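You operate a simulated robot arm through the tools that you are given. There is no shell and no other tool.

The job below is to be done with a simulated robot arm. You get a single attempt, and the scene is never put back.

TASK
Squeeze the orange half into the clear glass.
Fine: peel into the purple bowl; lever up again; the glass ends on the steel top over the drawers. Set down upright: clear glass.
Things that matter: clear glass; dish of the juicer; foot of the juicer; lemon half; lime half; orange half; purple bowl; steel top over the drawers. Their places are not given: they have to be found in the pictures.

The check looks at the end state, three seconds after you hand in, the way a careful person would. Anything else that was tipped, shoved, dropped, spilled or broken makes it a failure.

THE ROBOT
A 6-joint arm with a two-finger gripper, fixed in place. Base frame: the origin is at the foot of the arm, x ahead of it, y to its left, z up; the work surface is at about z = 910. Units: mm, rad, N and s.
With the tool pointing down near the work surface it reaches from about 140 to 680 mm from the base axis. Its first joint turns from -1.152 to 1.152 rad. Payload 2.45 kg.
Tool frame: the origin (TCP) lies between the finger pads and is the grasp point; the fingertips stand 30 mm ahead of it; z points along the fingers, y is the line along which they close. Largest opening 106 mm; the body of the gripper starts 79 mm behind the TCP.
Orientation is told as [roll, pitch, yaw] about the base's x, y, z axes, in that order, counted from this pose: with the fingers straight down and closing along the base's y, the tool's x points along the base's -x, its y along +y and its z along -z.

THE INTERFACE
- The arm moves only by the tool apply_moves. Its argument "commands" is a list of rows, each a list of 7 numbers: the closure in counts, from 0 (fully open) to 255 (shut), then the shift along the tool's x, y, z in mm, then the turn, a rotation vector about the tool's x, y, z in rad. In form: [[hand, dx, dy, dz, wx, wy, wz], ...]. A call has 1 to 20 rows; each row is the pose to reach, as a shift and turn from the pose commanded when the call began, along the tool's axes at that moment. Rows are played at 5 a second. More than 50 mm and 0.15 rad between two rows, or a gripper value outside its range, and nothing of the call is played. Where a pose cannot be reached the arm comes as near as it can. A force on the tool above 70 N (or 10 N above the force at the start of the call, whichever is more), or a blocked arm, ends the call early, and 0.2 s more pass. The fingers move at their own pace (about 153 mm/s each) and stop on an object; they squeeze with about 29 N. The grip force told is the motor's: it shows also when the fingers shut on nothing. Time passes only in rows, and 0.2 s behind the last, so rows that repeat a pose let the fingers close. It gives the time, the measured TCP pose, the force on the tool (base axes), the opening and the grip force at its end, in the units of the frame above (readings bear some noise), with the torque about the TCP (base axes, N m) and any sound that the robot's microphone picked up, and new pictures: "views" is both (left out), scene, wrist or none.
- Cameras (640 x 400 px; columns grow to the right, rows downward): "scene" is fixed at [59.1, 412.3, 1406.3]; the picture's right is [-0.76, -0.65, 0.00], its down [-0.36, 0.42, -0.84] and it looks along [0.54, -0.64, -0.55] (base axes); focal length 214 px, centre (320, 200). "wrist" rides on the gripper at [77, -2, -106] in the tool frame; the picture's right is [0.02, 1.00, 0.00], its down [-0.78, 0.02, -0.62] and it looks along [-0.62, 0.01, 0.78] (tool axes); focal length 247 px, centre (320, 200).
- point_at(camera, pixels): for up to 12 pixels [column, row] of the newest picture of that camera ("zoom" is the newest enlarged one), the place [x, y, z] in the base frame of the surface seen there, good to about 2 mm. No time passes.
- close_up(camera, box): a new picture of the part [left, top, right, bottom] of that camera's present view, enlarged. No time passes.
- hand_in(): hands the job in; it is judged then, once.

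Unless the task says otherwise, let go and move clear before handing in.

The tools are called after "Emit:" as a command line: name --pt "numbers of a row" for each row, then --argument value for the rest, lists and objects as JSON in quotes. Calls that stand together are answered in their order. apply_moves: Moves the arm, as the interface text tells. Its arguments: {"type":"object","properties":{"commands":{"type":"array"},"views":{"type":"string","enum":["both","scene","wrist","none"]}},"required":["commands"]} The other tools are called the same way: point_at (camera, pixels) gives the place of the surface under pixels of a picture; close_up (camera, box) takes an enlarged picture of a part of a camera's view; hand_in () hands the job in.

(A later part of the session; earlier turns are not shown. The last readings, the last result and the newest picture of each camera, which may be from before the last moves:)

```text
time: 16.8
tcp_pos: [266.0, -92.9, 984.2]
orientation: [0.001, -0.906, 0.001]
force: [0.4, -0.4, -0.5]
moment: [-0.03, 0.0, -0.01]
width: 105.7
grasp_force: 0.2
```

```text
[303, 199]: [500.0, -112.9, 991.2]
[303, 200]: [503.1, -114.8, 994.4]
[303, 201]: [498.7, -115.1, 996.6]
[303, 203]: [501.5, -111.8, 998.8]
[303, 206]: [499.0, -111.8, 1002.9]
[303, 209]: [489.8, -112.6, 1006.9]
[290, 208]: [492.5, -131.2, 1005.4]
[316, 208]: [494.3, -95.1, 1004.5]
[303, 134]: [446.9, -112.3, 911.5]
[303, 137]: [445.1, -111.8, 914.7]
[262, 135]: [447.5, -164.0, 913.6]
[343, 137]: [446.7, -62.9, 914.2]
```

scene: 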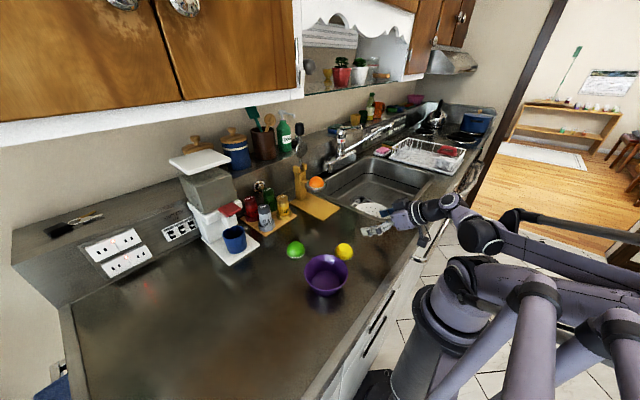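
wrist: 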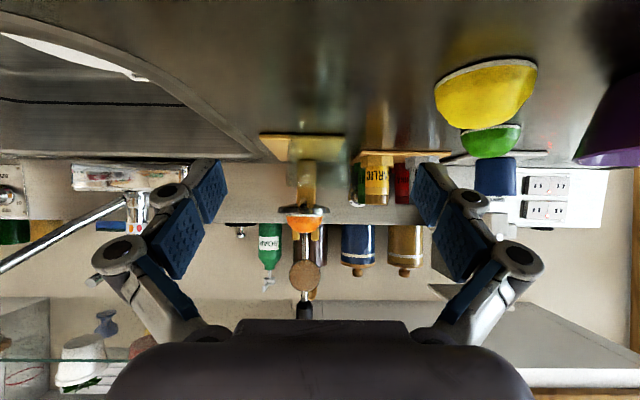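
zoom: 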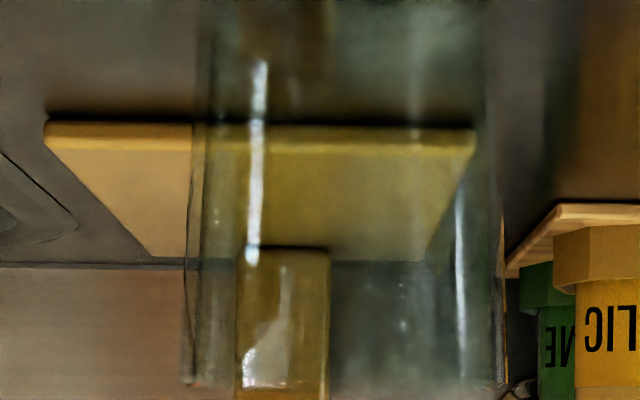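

The spout's lowest point is about z 989 and the rim will sit at about 986 on the foot, so there's a small but positive gap. Now I'll move the open fingers around the glass low down, without closing yet.

Emit:
apply_moves --pt "0 -5 -2 25 0 0 0" --pt "0 -9 -2 46 0 0 0" --pt "0 -13 -2 66 0 0 0" --pt "0 -17.1 -2 86.9 0 0 0" --pt "0 -17.1 -2 86.9 0 0 0"

Emit:
close_up --camera "scene" --box '[320, 190, 416, 250]'

Emit:
close_up --camera "wrist" --box '[160, 0, 480, 240]'

```text
time: 18.0
tcp_pos: [346.1, -96.8, 944.5]
orientation: [0.0, -0.905, -0.003]
force: [-1.8, -0.2, 0.2]
moment: [0.0, 0.0, -0.01]
width: 106.0
grasp_force: 0.1
```

scene: 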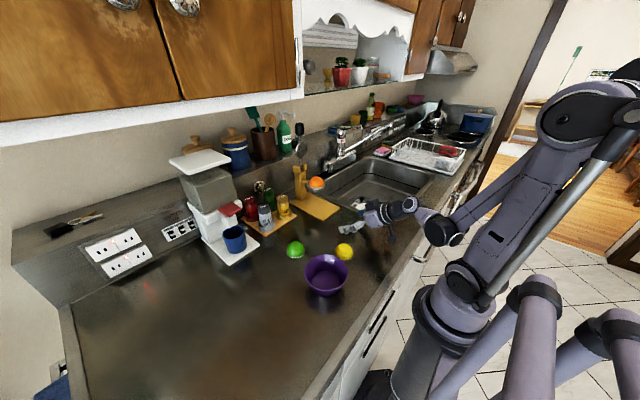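
wrist: 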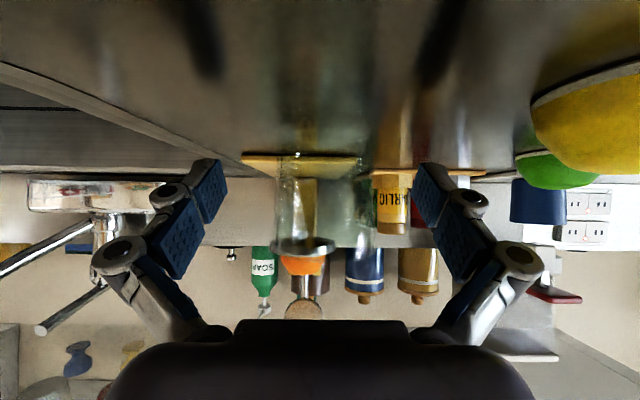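

```text
6.67 times, centred on (368, 220) of scene
```

zoom: 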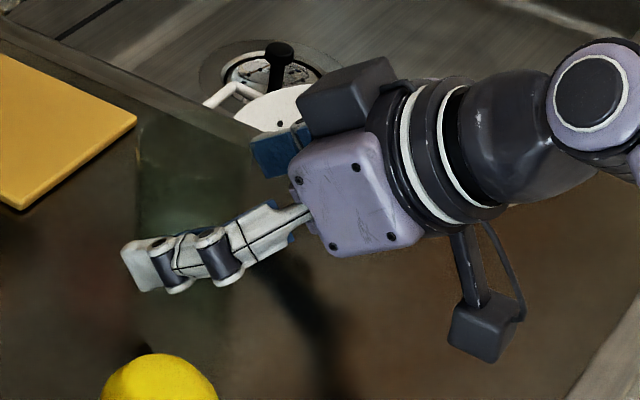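

```text
1.67 times, centred on (320, 120) of wrist
```

zoom: 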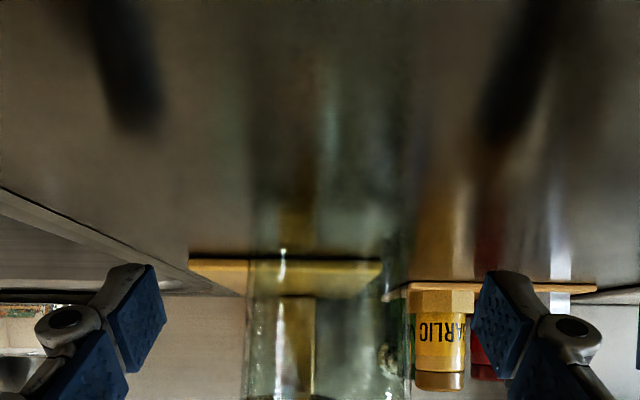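

The glass is centred between the fingers, with its edges at zoom x 245 and 405. I'll close the grip.

Emit:
apply_moves --pt "60 0 0 0 0 0 0" --pt "100 0 0 0 0 0 0" --pt "120 0 0 0 0 0 0" --pt "160 0 0 0 0 0 0" --pt "255 0 0 0 0 0 0" --pt "255 0 0 0 0 0 0"

Emit:
close_up --camera "wrist" --box '[160, 0, 480, 240]'

```text
time: 19.4
tcp_pos: [345.3, -96.8, 945.4]
orientation: [0.002, -0.906, -0.001]
force: [-2.0, 0.3, 4.5]
moment: [0.09, -0.01, 0.0]
width: 55.4
grasp_force: 29.5
```

scene: 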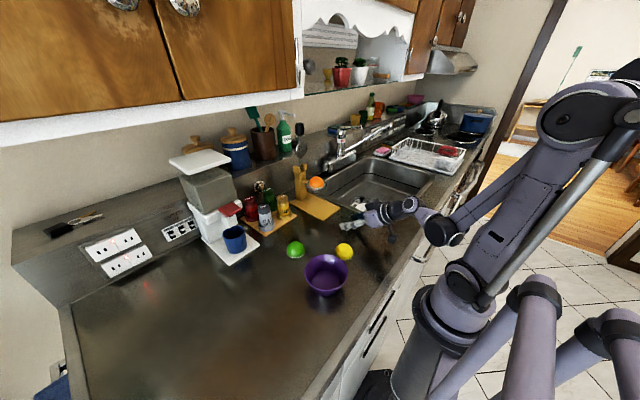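
wrist: 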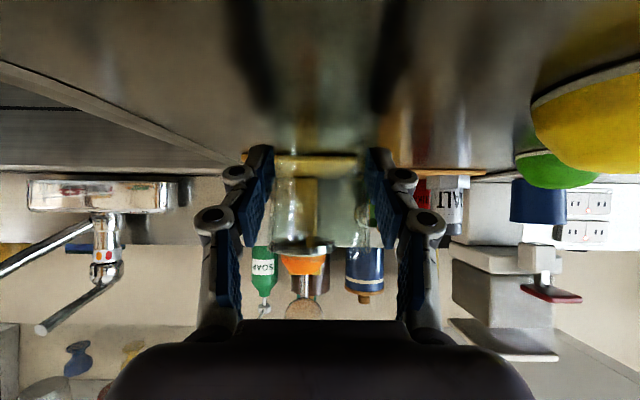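

```text
1.67 times, centred on (320, 120) of wrist
```

zoom: 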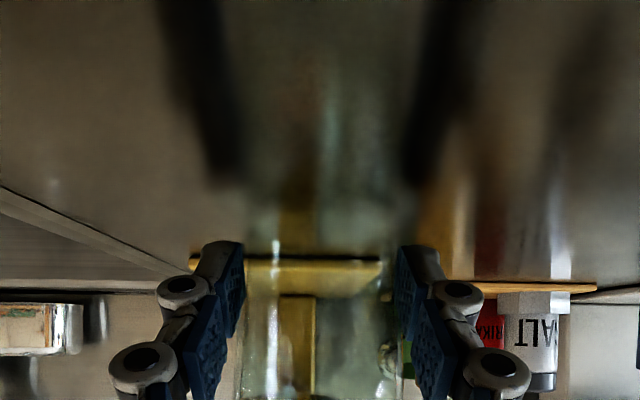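

I'm holding the glass at 55 mm with a firm grip. I'll lift it 20 mm, carry it to just in front of the dish over the foot, and look again.

Emit:
apply_moves --pt "255 -4 0 -3 0 0 0" --pt "255 -8 0 -6.2 0 0 0" --pt "255 -15.8 0 -12.3 0 0 0" --pt "255 -30 -4.3 6 0 0 0" --pt "255 -44.4 -8.6 24.4 0 0 0" --pt "255 -58.7 -12.9 42.7 0 0 0" --pt "255 -73 -17.2 61 0 0 0" --pt "255 -73 -17.2 61 0 0 0"

Emit:
close_up --camera "scene" --box '[284, 160, 380, 220]'

Emit:
close_up --camera "wrist" --box '[220, 120, 420, 260]'

```text
time: 21.2
tcp_pos: [440.3, -113.3, 965.0]
orientation: [0.002, -0.906, -0.001]
force: [0.1, -0.6, -1.2]
moment: [0.0, 0.01, 0.0]
width: 55.4
grasp_force: 29.0
```

scene: 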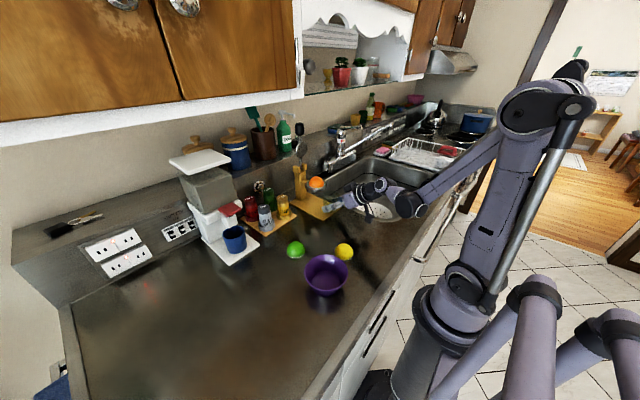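
wrist: 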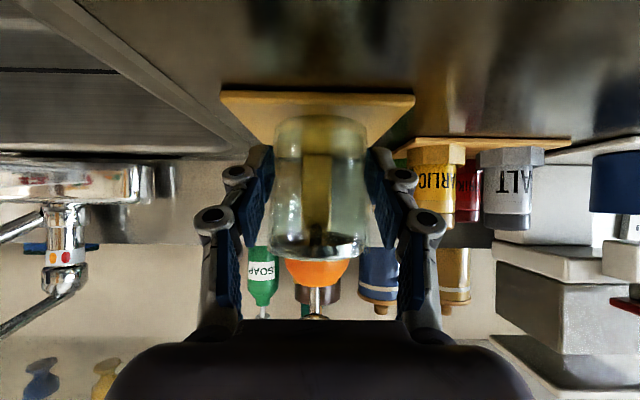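

```text
6.67 times, centred on (332, 190) of scene
```

zoom: 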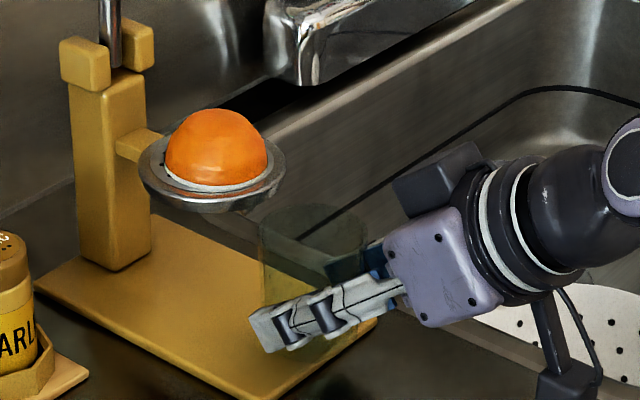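

```text
2.86 times, centred on (320, 190) of wrist
```

zoom: 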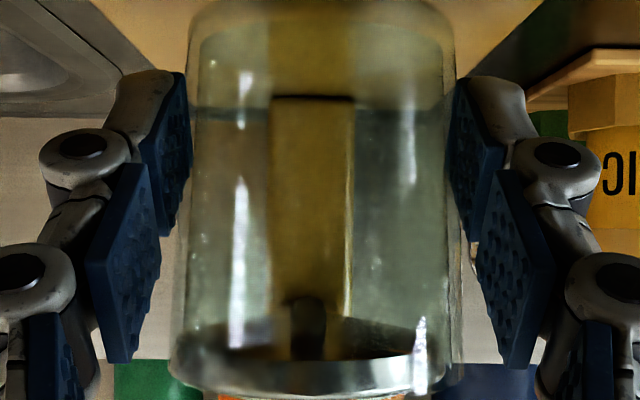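

The glass is upright over the front of the foot. I'll lower it until it just touches the foot, to find the height reference.

Emit:
apply_moves --pt "255 3.2 -0.7 2.5 0 0 0" --pt "255 6.3 -0.7 4.9 0 0 0" --pt "255 7.9 -0.7 6.2 0 0 0" --pt "255 8.7 -0.7 6.8 0 0 0" --pt "255 9.5 -0.7 7.4 0 0 0" --pt "255 9.5 -0.7 7.4 0 0 0" --views "none"

Emit:
close_up --camera "scene" --box '[308, 180, 372, 220]'

```text
time: 22.6
tcp_pos: [437.6, -113.2, 953.9]
orientation: [0.001, -0.907, -0.004]
force: [-3.2, -1.2, 12.7]
moment: [0.04, -0.04, -0.04]
width: 55.6
grasp_force: 29.3
```

```text
10.00 times, centred on (340, 200) of scene
```

zoom: 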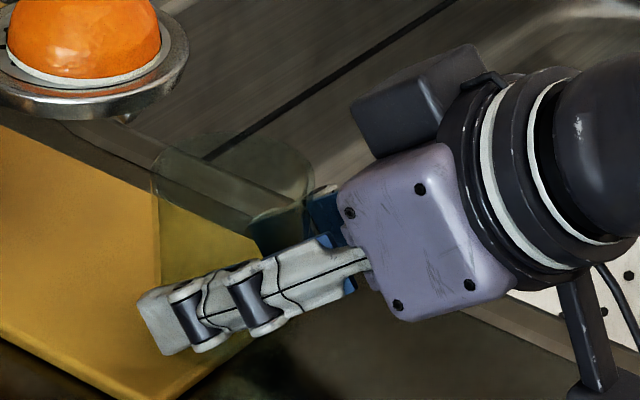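

The glass touches the foot with 12.7 N at TCP z≈954. I'll raise it about 1.5 mm and slide the rim's leading edge just past the spout, checking the force.

Emit:
apply_moves --pt "255 -1.2 0 -0.9 0 0 0" --pt "255 -6.1 0 5.4 0 0 0" --pt "255 -11 0 11.7 0 0 0" --pt "255 -16 0 18 0 0 0" --pt "255 -16 0 18 0 0 0"

Emit:
close_up --camera "scene" --box '[298, 175, 362, 215]'

Emit:
close_up --camera "wrist" --box '[260, 160, 380, 260]'

```text
time: 23.8
tcp_pos: [464.8, -114.8, 954.4]
orientation: [0.002, -0.906, 0.001]
force: [0.6, 0.0, -1.0]
moment: [-0.02, -0.01, -0.01]
width: 55.3
grasp_force: 28.8
```

scene: 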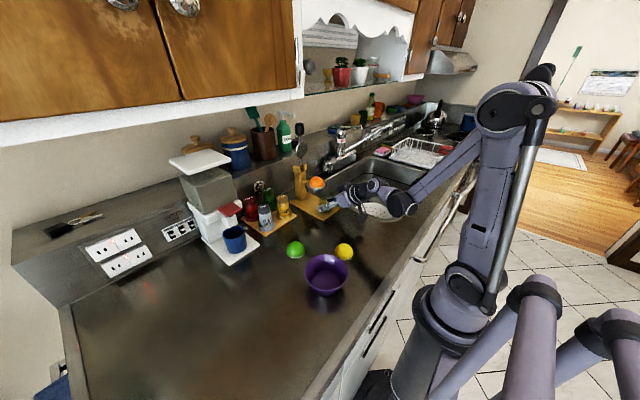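
wrist: 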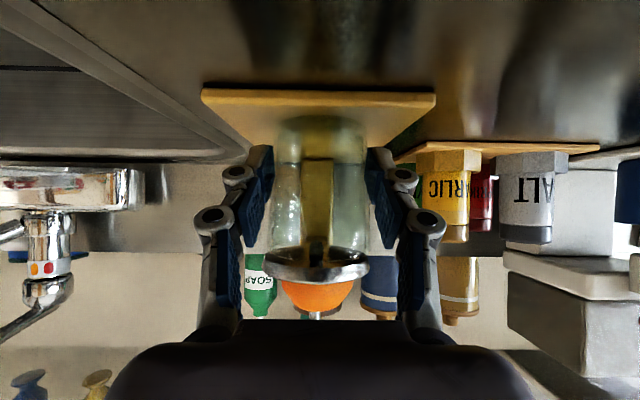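

```text
10.00 times, centred on (330, 195) of scene
```

zoom: 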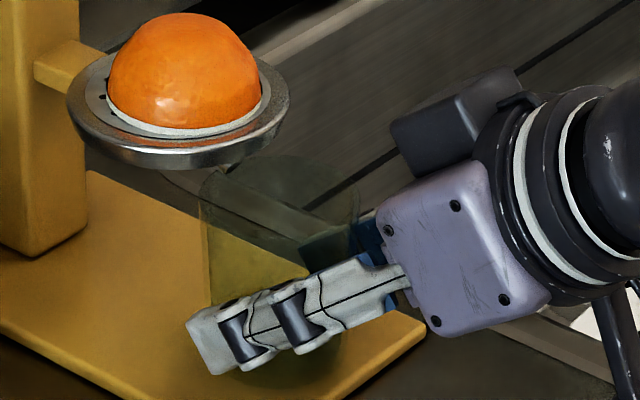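

```text
4.00 times, centred on (320, 210) of wrist
```

zoom: 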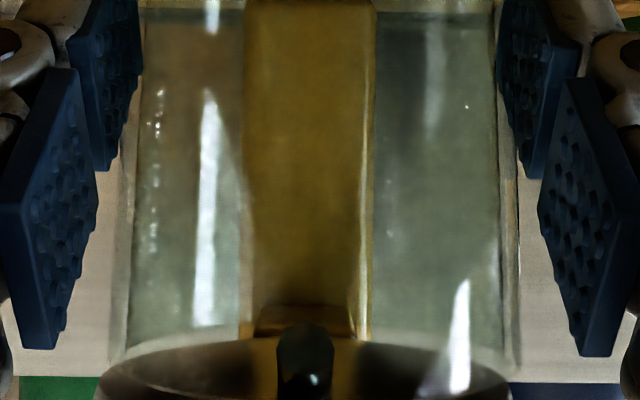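

There's no contact force, and the spout is now over the front of the glass. I'll slide in the remaining 28 mm.

Emit:
apply_moves --pt "255 -3.5 0 4.4 0 0 0" --pt "255 -7 0 8.8 0 0 0" --pt "255 -10.4 0 13.3 0 0 0" --pt "255 -13.8 0 17.7 0 0 0" --pt "255 -17 0 21.8 0 0 0" --pt "255 -17 0 21.8 0 0 0"

Emit:
close_up --camera "scene" --box '[290, 170, 354, 210]'

Emit:
close_up --camera "wrist" --box '[260, 160, 380, 260]'

```text
time: 25.2
tcp_pos: [489.7, -113.6, 955.4]
orientation: [0.003, -0.905, -0.001]
force: [-0.5, 0.5, -2.0]
moment: [0.02, 0.01, 0.01]
width: 55.3
grasp_force: 29.1
```

scene: 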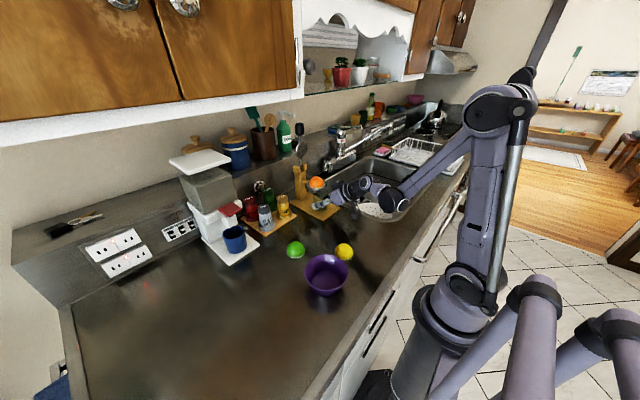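
wrist: 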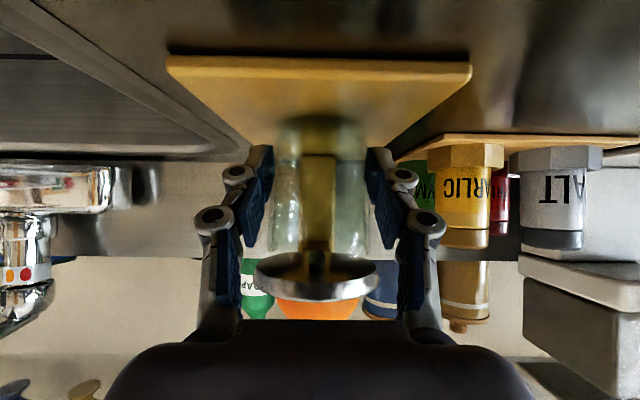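

```text
10.00 times, centred on (322, 190) of scene
```

zoom: 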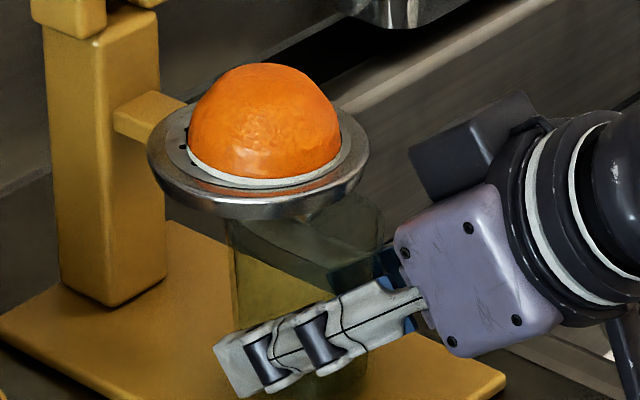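

```text
4.00 times, centred on (320, 210) of wrist
```

zoom: 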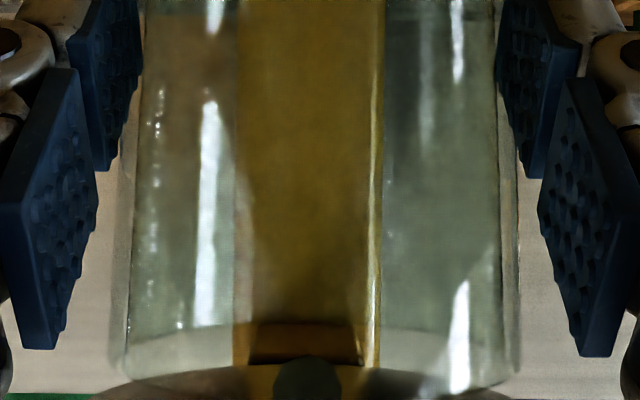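

The glass is about at x≈501 and the spout is over its mouth. I'll go 3 mm deeper, set it down on the foot, open the fingers and withdraw along the finger axis.

Emit:
apply_moves --pt "255 -1.8 0 2.4 0 0 0" --pt "255 -1.2 0 2.9 0 0 0" --pt "255 -0.4 0 3.5 0 0 0" --pt "255 0 0 3.8 0 0 0" --pt "255 0 0 3.8 0 0 0" --views "none"

```text
time: 26.4
tcp_pos: [492.9, -113.7, 952.8]
orientation: [0.003, -0.908, -0.003]
force: [-1.1, 3.6, 16.2]
moment: [0.05, -0.34, 0.04]
width: 55.5
grasp_force: 29.2
```

The glass is seated on the foot, pressing with 16 N. I'll ease off slightly, open, and check that it stays put before withdrawing.

Emit:
apply_moves --pt "255 -0.7 0 -0.5 0 0 0" --pt "255 -0.7 0 -0.5 0 0 0" --pt "115 -0.7 0 -0.5 0 0 0" --pt "90 -0.7 0 -0.5 0 0 0" --pt "40 -0.7 0 -0.5 0 0 0" --pt "0 -0.7 0 -0.5 0 0 0" --pt "0 -0.7 0 -0.5 0 0 0"

Emit:
close_up --camera "scene" --box '[290, 170, 354, 210]'

Emit:
close_up --camera "wrist" --box '[220, 60, 420, 260]'

```text
time: 28.0
tcp_pos: [493.3, -115.2, 953.8]
orientation: [0.003, -0.906, -0.003]
force: [-0.5, 0.2, -0.1]
moment: [0.02, -0.02, 0.02]
width: 106.0
grasp_force: 0.1
```

scene: 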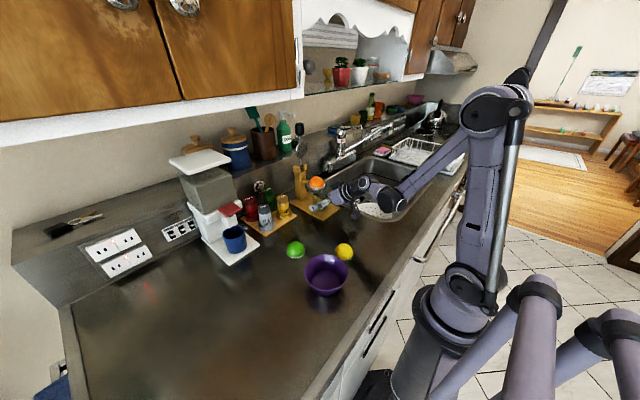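
wrist: 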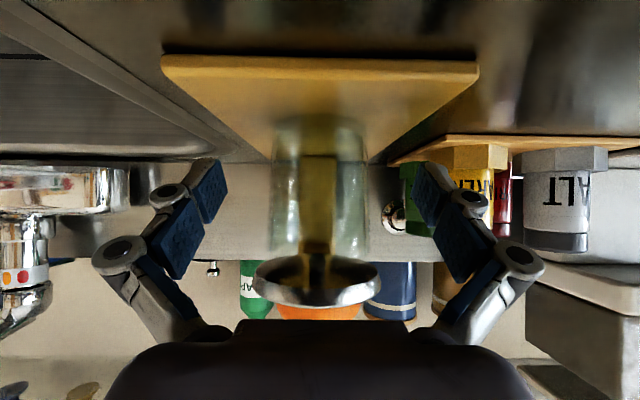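

```text
10.00 times, centred on (322, 190) of scene
```

zoom: 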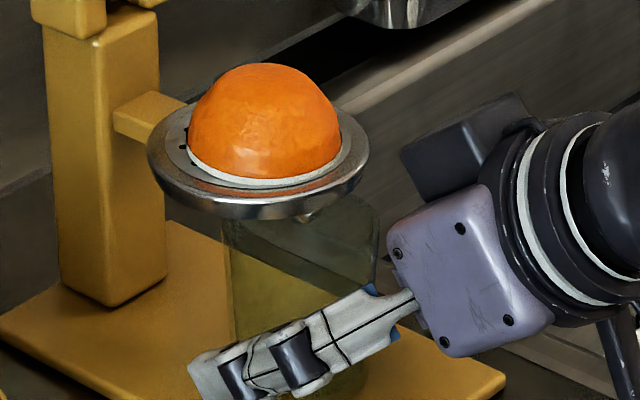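

```text
2.00 times, centred on (320, 160) of wrist
```

zoom: 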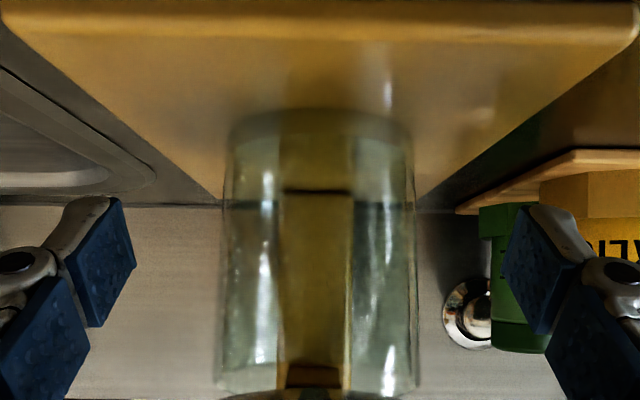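

The glass stands upright on the foot under the dish. I'll withdraw along the finger axis, then rise to knob height in front of the lever to look at it.

Emit:
apply_moves --pt "0 0 0 -25 0 0 0" --pt "0 0 0 -60 0 0 0" --pt "0 0 0 -95 0 0 0" --pt "0 0 0 -125 0 0 0" --pt "0 -35 0 -152 0 0 0" --pt "0 -70 0 -179 0 0 0" --pt "0 -105 0 -206 0 0 0" --pt "0 -138 0 -232 0 0 0" --pt "0 -138 0 -232 0 0 0"

Emit:
close_up --camera "wrist" --box '[220, 100, 420, 300]'

Emit:
close_up --camera "scene" --box '[284, 110, 364, 210]'

Emit:
point_at --camera "scene" --pixels '[[230, 100], [290, 85], [150, 60], [287, 130], [287, 117], [302, 110], [330, 85]]'

```text
time: 30.0
tcp_pos: [395.0, -112.8, 1205.5]
orientation: [0.001, -0.906, -0.002]
force: [0.5, -0.3, 0.0]
moment: [-0.04, 0.01, -0.02]
width: 106.2
grasp_force: 0.1
```

scene: 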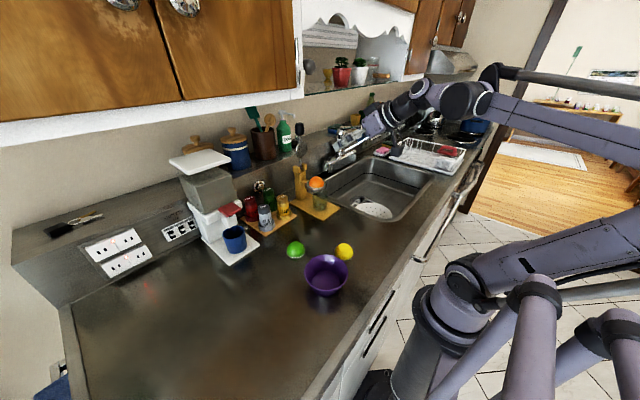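
wrist: 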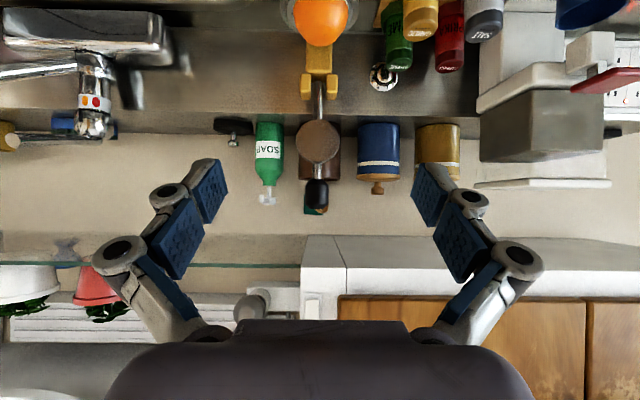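

```text
2.00 times, centred on (320, 200) of wrist
```

zoom: 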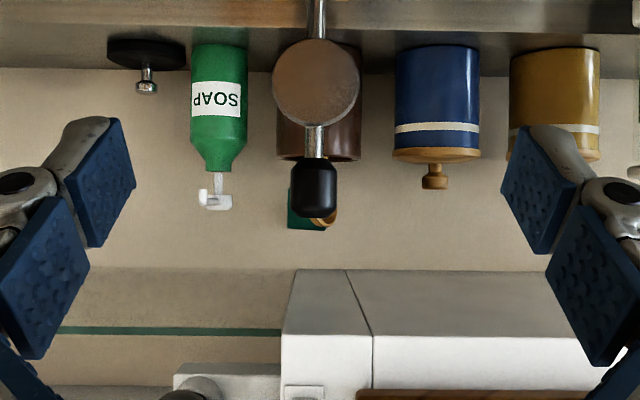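

```text
4.00 times, centred on (324, 160) of scene
```

zoom: 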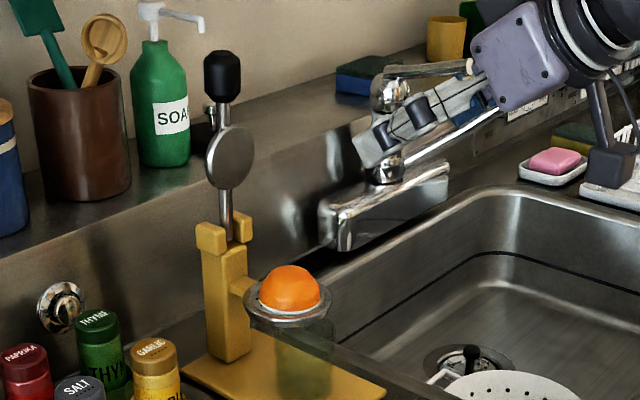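

```text
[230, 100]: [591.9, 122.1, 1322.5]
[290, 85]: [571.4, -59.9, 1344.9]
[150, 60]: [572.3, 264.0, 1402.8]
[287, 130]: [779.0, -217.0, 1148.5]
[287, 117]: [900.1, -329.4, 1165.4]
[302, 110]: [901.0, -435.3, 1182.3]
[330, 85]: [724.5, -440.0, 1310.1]
```

The knob is at wrist pixel (317,195), in line with the hand and at about the same height. I'll check its depth; the cabinet above starts at x≈570, z≈1325, so I'll keep the flat tilt.

Emit:
point_at --camera "wrist" --pixels '[[317, 195], [317, 185], [317, 204], [317, 165], [317, 140], [307, 195], [328, 195], [317, 93], [344, 240], [310, 75], [326, 75]]'

```text
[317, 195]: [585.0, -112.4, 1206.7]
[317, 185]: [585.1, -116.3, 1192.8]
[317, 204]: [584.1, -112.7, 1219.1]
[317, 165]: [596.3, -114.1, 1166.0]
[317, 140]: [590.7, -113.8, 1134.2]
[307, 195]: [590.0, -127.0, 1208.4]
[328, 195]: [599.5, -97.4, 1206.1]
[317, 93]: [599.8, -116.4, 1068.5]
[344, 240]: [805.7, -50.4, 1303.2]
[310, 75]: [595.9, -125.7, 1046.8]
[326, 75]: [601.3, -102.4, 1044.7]
```

The knob's front is at x=585, so its centre is near (601,-114,1206). I'll move the open fingers around it.

Emit:
apply_moves --pt "0 -25 -0.5 32 0 0 0" --pt "0 -50 -1 64 0 0 0" --pt "0 -76 -1.5 96 0 0 0" --pt "0 -102 -1.5 128 0 0 0" --pt "0 -115 -1.5 144 0 0 0" --pt "0 -127.8 -1.5 160.3 0 0 0" --pt "0 -127.8 -1.5 160.3 0 0 0"

Emit:
close_up --camera "scene" --box '[270, 90, 366, 150]'

```text
time: 31.6
tcp_pos: [600.0, -116.0, 1206.3]
orientation: [0.001, -0.905, -0.001]
force: [0.3, 0.1, -0.4]
moment: [0.0, -0.01, -0.04]
width: 106.1
grasp_force: 0.1
```

scene: 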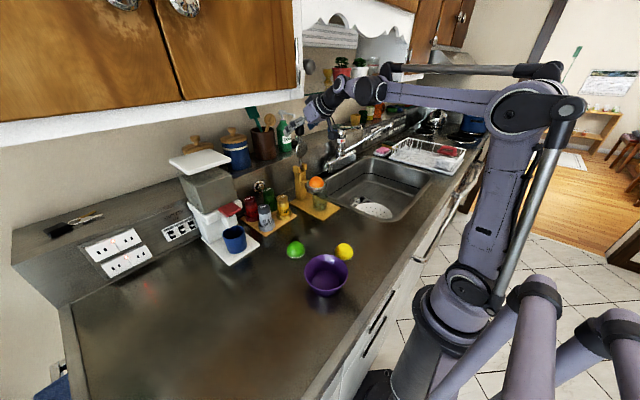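
wrist: 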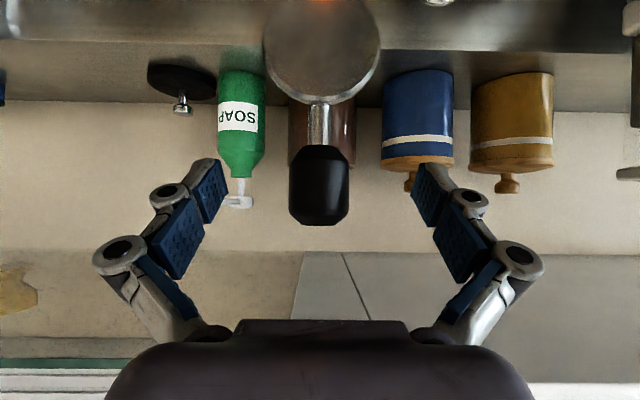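

```text
6.67 times, centred on (318, 120) of scene
```

zoom: 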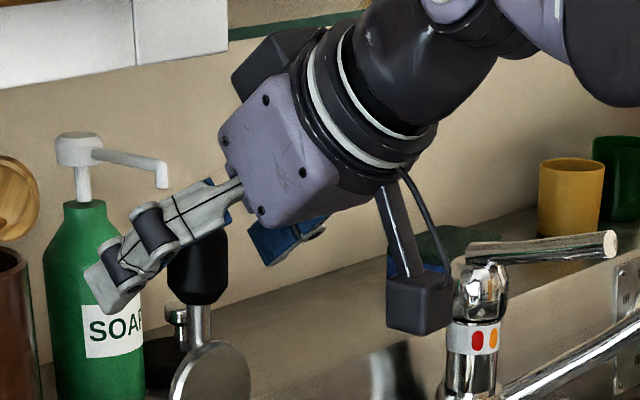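

The knob is between the fingers at wrist pixel (319,185). I'll close on it.

Emit:
apply_moves --pt "80 0 1 0 0 0 0" --pt "150 0 1 0 0 0 0" --pt "200 0 1 0 0 0 0" --pt "255 0 1 0 0 0 0" --pt "255 0 1 0 0 0 0"

Emit:
close_up --camera "scene" --box '[270, 90, 366, 150]'

```text
time: 32.8
tcp_pos: [599.2, -115.3, 1207.4]
orientation: [0.001, -0.906, -0.003]
force: [-0.4, -8.3, 1.6]
moment: [-0.16, 0.07, -0.03]
width: 30.0
grasp_force: 45.0
```

scene: 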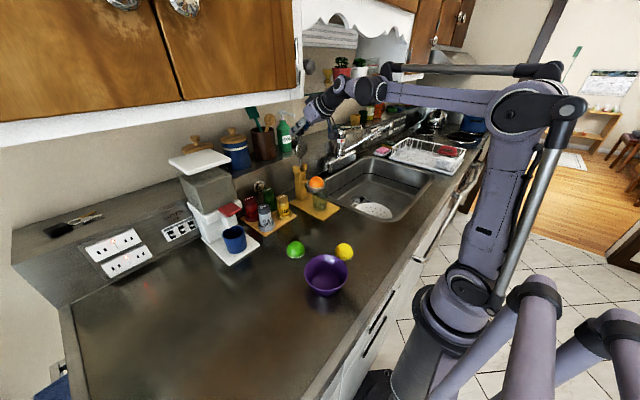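
wrist: 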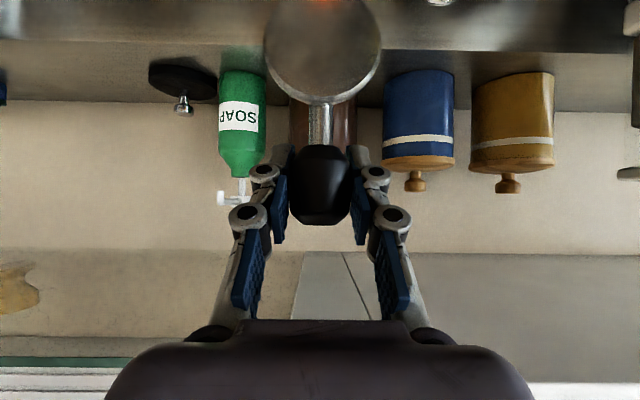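

```text
6.67 times, centred on (318, 120) of scene
```

zoom: 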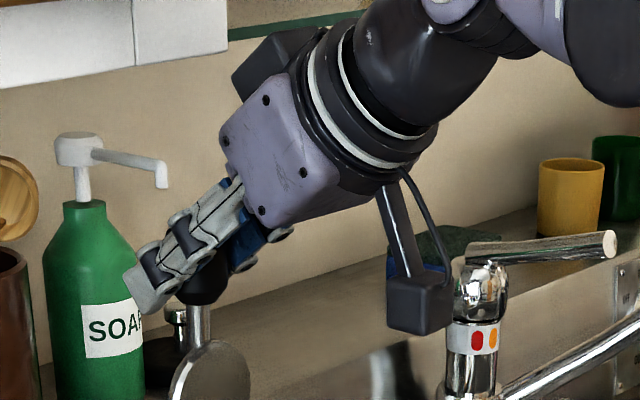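

The knob is gripped at 30 mm, with the hinge estimated at (601, -114, 1062) and an arm of about 145 mm. I'll pull the lever along its arc for the first 40° and watch the force.

Emit:
apply_moves --pt "255 6.5 -0.5 -7.8 0 0 0" --pt "255 13.5 -1 -15 0 0 0" --pt "255 21.2 -1 -21.8 0 0 0" --pt "255 29 -1 -28.1 0 0 0" --pt "255 37.5 -1 -33.7 0 0 0" --pt "255 46.2 -1 -38.8 0 0 0" --pt "255 55.3 -1 -43.1 0 0 0" --pt "255 64.6 -1 -46.9 0 0 0" --pt "255 74.3 -1 -49.9 0 0 0" --pt "255 84.1 -1 -52.5 0 0 0"

Emit:
close_up --camera "scene" --box '[270, 110, 366, 200]'

```text
time: 35.0
tcp_pos: [507.0, -115.4, 1173.9]
orientation: [0.002, -0.906, -0.004]
force: [13.9, 0.8, -1.0]
moment: [-0.04, -1.45, -0.01]
width: 30.4
grasp_force: 44.6
```

scene: 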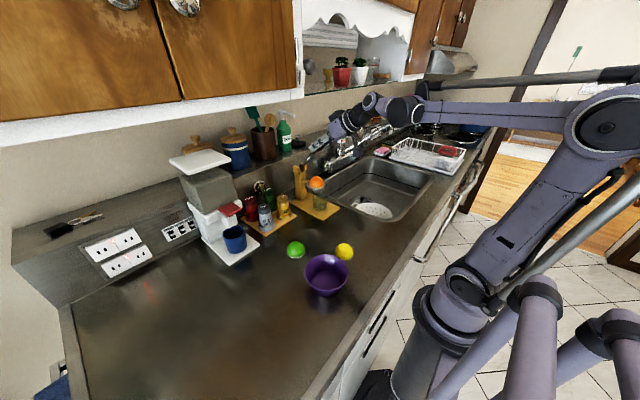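
wrist: 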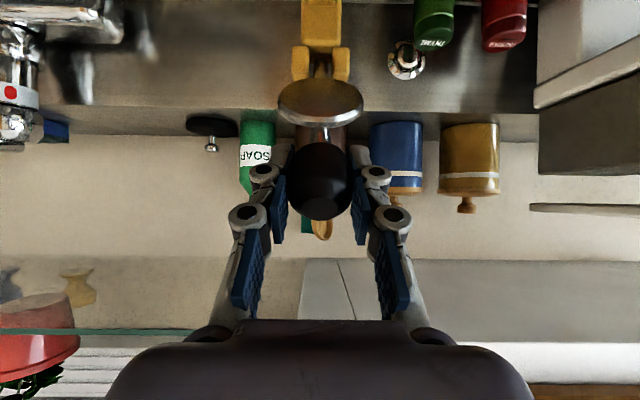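

```text
4.44 times, centred on (318, 155) of scene
```

zoom: 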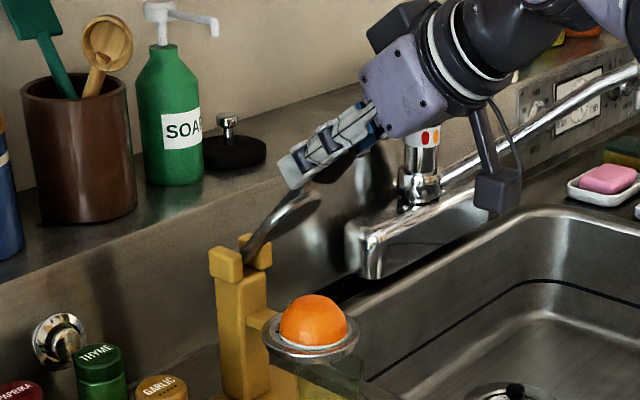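

The lever follows, with 14 N of resistance. I'll continue along the arc to about 90°, where the press disc should meet the orange.

Emit:
apply_moves --pt "255 12.3 0 -2 0 0 0" --pt "255 25.1 0 -3.1 0 0 0" --pt "255 37.7 0 -2.7 0 0 0" --pt "255 50.4 0 -1.7 0 0 0" --pt "255 62.7 0 0.9 0 0 0" --pt "255 75 0 4 0 0 0" --pt "255 86.6 0 8.7 0 0 0" --pt "255 98.2 0 14 0 0 0" --pt "255 111.2 0 21.8 0 0 0" --pt "255 111.2 0 21.8 0 0 0"

Emit:
close_up --camera "scene" --box '[280, 140, 360, 200]'

```text
time: 37.2
tcp_pos: [455.3, -114.1, 1071.6]
orientation: [0.003, -0.907, -0.002]
force: [9.0, 2.7, 8.2]
moment: [0.03, -1.45, -0.02]
width: 30.2
grasp_force: 44.9
```

scene: 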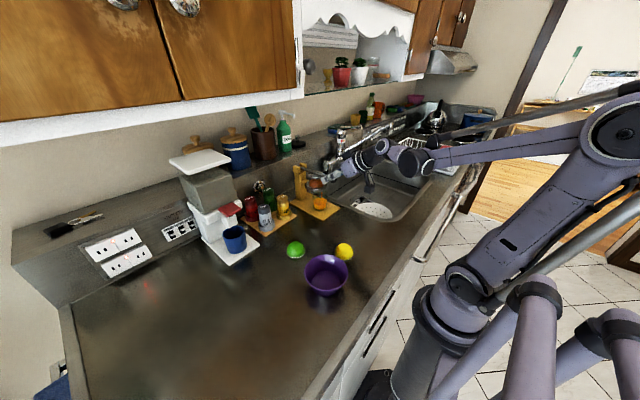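
wrist: 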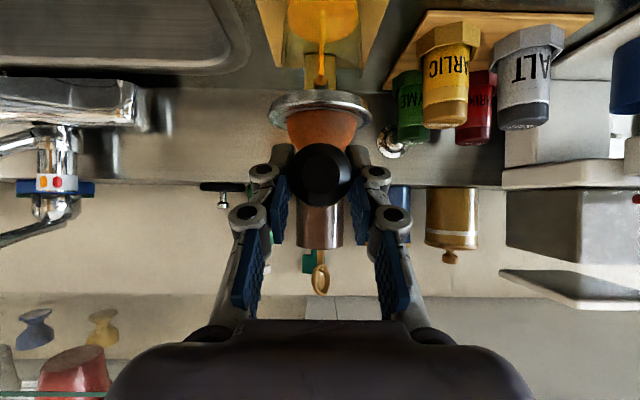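

```text
6.67 times, centred on (320, 170) of scene
```

zoom: 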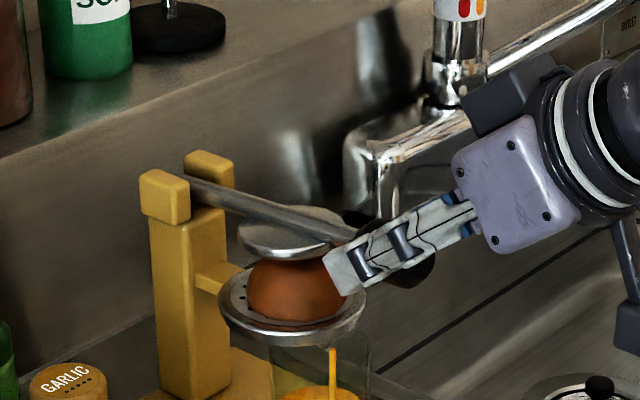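

Juice is already streaming from the spout into the glass, visible at scene zoom (332,360), and the orange has darkened. I'll hold here and watch it.

Emit:
apply_moves --pt "255 0 0 0 0 0 0" --pt "255 0 0 0 0 0 0" --pt "255 0 0 0 0 0 0" --pt "255 0 0 0 0 0 0" --pt "255 0 0 0 0 0 0"

Emit:
close_up --camera "scene" --box '[290, 160, 354, 215]'

Emit:
close_up --camera "wrist" --box '[240, 0, 400, 120]'

```text
time: 38.4
tcp_pos: [454.0, -116.2, 1070.5]
orientation: [0.002, -0.907, -0.001]
force: [11.8, -1.0, 3.3]
moment: [-0.02, -0.77, -0.02]
width: 30.5
grasp_force: 45.1
```

scene: 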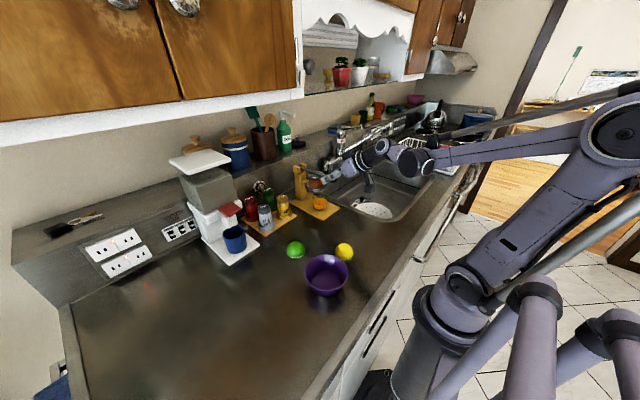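
wrist: 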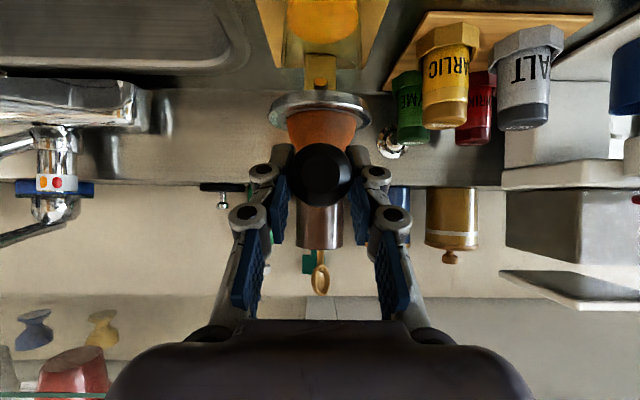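

```text
7.27 times, centred on (322, 188) of scene
```

zoom: 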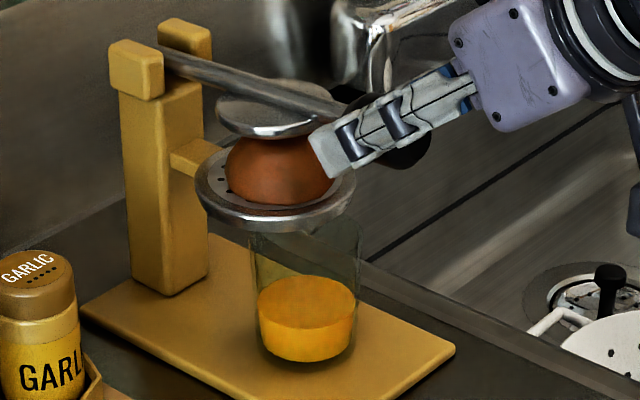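

```text
3.33 times, centred on (320, 60) of wrist
```

zoom: 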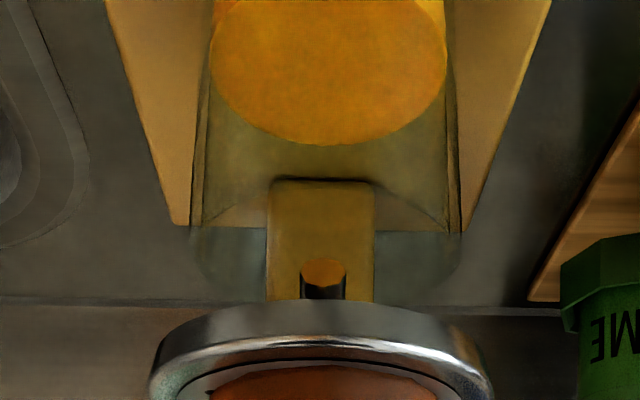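

The glass is about a third full, with the juice surface at zoom (305,305), and the stream has stopped. I'll press a bit further to confirm it's fully squeezed.

Emit:
apply_moves --pt "255 1.6 0 1.2 0 0 0" --pt "255 3.2 0 2.5 0 0 0" --pt "255 4.7 0 3.7 0 0 0" --pt "255 6.3 0 4.9 0 0 0" --pt "255 6.3 0 4.9 0 0 0" --pt "255 6.3 0 4.9 0 0 0"

Emit:
close_up --camera "scene" --box '[290, 160, 354, 215]'

```text
time: 39.8
tcp_pos: [453.5, -115.0, 1064.5]
orientation: [0.006, -0.907, -0.002]
force: [-12.5, 10.0, 32.0]
moment: [0.09, 0.05, 0.21]
width: 30.4
grasp_force: 44.5
```

scene: 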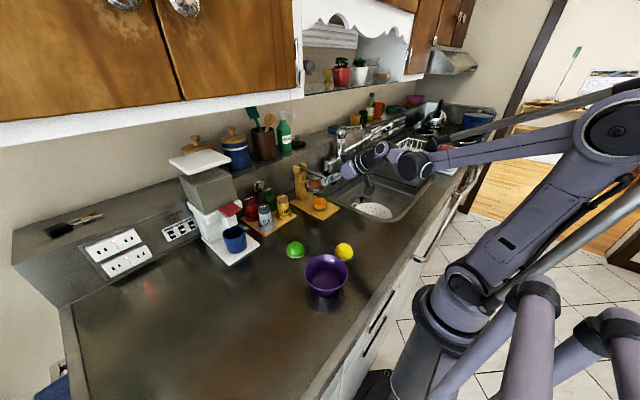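
wrist: 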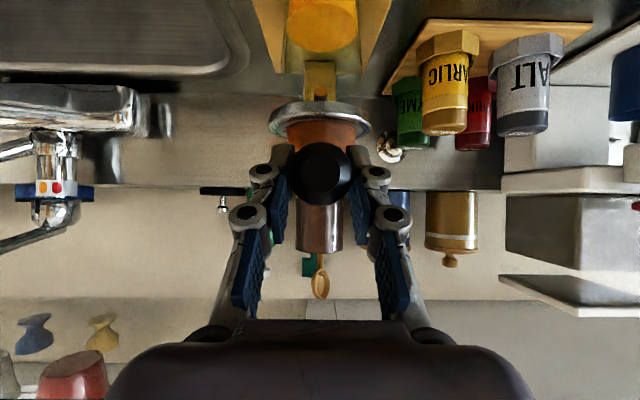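

```text
7.27 times, centred on (322, 188) of scene
```

zoom: 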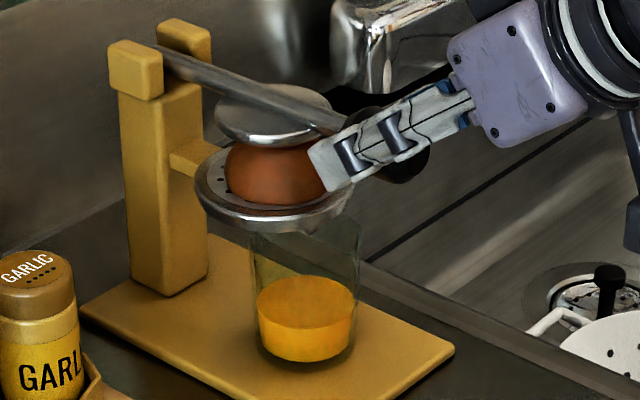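

The disc is against a hard stop at 32 N and the juice level isn't changing, so the squeeze is complete. I'll bring the lever back up along the same arc.

Emit:
apply_moves --pt "255 -6.3 0 -4.9 0 0 0" --pt "255 -19.3 0 -12.7 0 0 0" --pt "255 -30.9 0 -18 0 0 0" --pt "255 -42.5 0 -22.7 0 0 0" --pt "255 -54.8 0 -25.8 0 0 0" --pt "255 -67.1 0 -28.4 0 0 0" --pt "255 -79.8 0 -29.4 0 0 0" --pt "255 -92.4 0 -29.8 0 0 0" --pt "255 -105.2 0 -28.7 0 0 0" --pt "255 -117.5 0 -26.7 0 0 0" --pt "255 -127.3 0 -24.1 0 0 0" --pt "255 -137 0 -21.1 0 0 0" --pt "255 -146.3 0 -17.3 0 0 0" --pt "255 -155.4 0 -13 0 0 0" --pt "255 -164.1 0 -7.9 0 0 0" --pt "255 -172.6 0 -2.3 0 0 0" --pt "255 -180.4 0 4 0 0 0" --pt "255 -188.1 0 10.8 0 0 0" --pt "255 -195.1 0 18 0 0 0" --pt "255 -201.6 0 25.8 0 0 0"

Emit:
close_up --camera "scene" --box '[270, 110, 366, 200]'

```text
time: 44.0
tcp_pos: [600.3, -114.7, 1205.8]
orientation: [0.002, -0.907, 0.0]
force: [-8.6, 3.3, 7.0]
moment: [-0.04, 0.97, 0.08]
width: 30.2
grasp_force: 45.2
```

scene: 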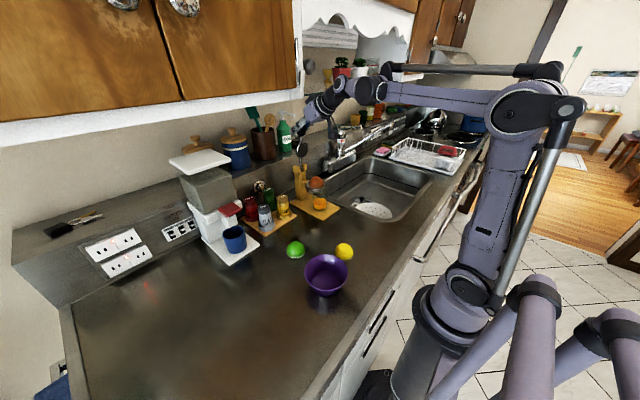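
wrist: 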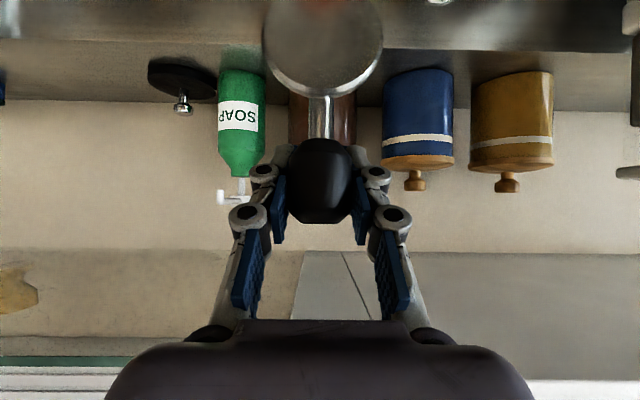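

```text
4.44 times, centred on (318, 155) of scene
```

zoom: 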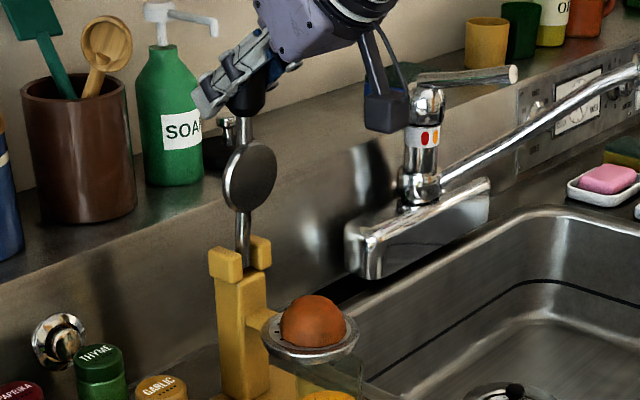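

The lever is almost up but leans slightly forward compared with the start. I'll push it back about 12 mm toward its stop, watching the force.

Emit:
apply_moves --pt "255 -2.5 0 3.1 0 0 0" --pt "255 -5 0 6.3 0 0 0" --pt "255 -7.4 0 9.4 0 0 0" --pt "255 -7.4 0 9.4 0 0 0"

Emit:
close_up --camera "scene" --box '[270, 110, 350, 230]'

```text
time: 45.0
tcp_pos: [612.7, -116.0, 1207.4]
orientation: [0.004, -0.908, -0.001]
force: [4.2, 9.1, -10.1]
moment: [0.04, -0.4, -0.06]
width: 29.1
grasp_force: 44.7
```

scene: 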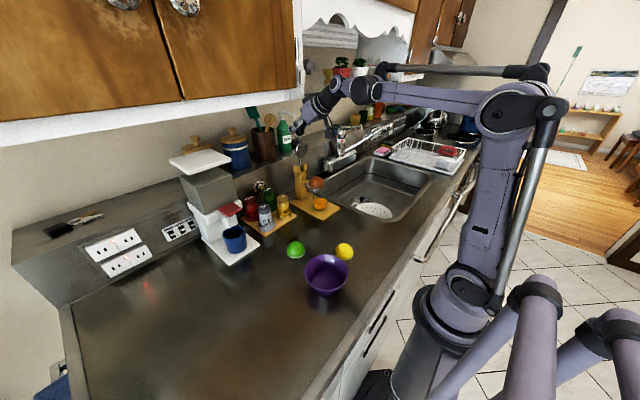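
wrist: 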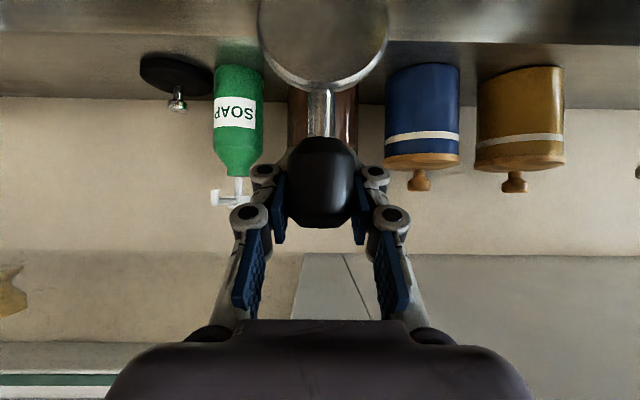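

```text
3.33 times, centred on (310, 170) of scene
```

zoom: 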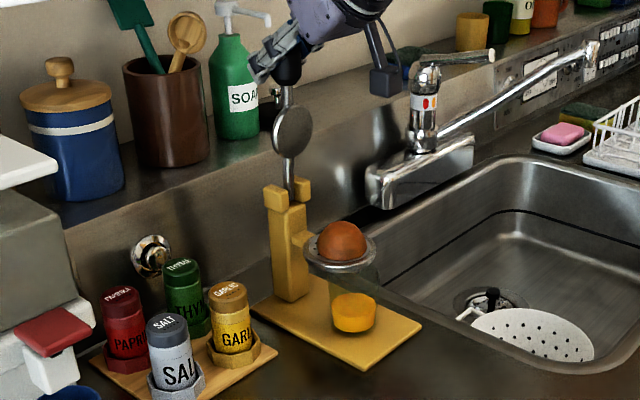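

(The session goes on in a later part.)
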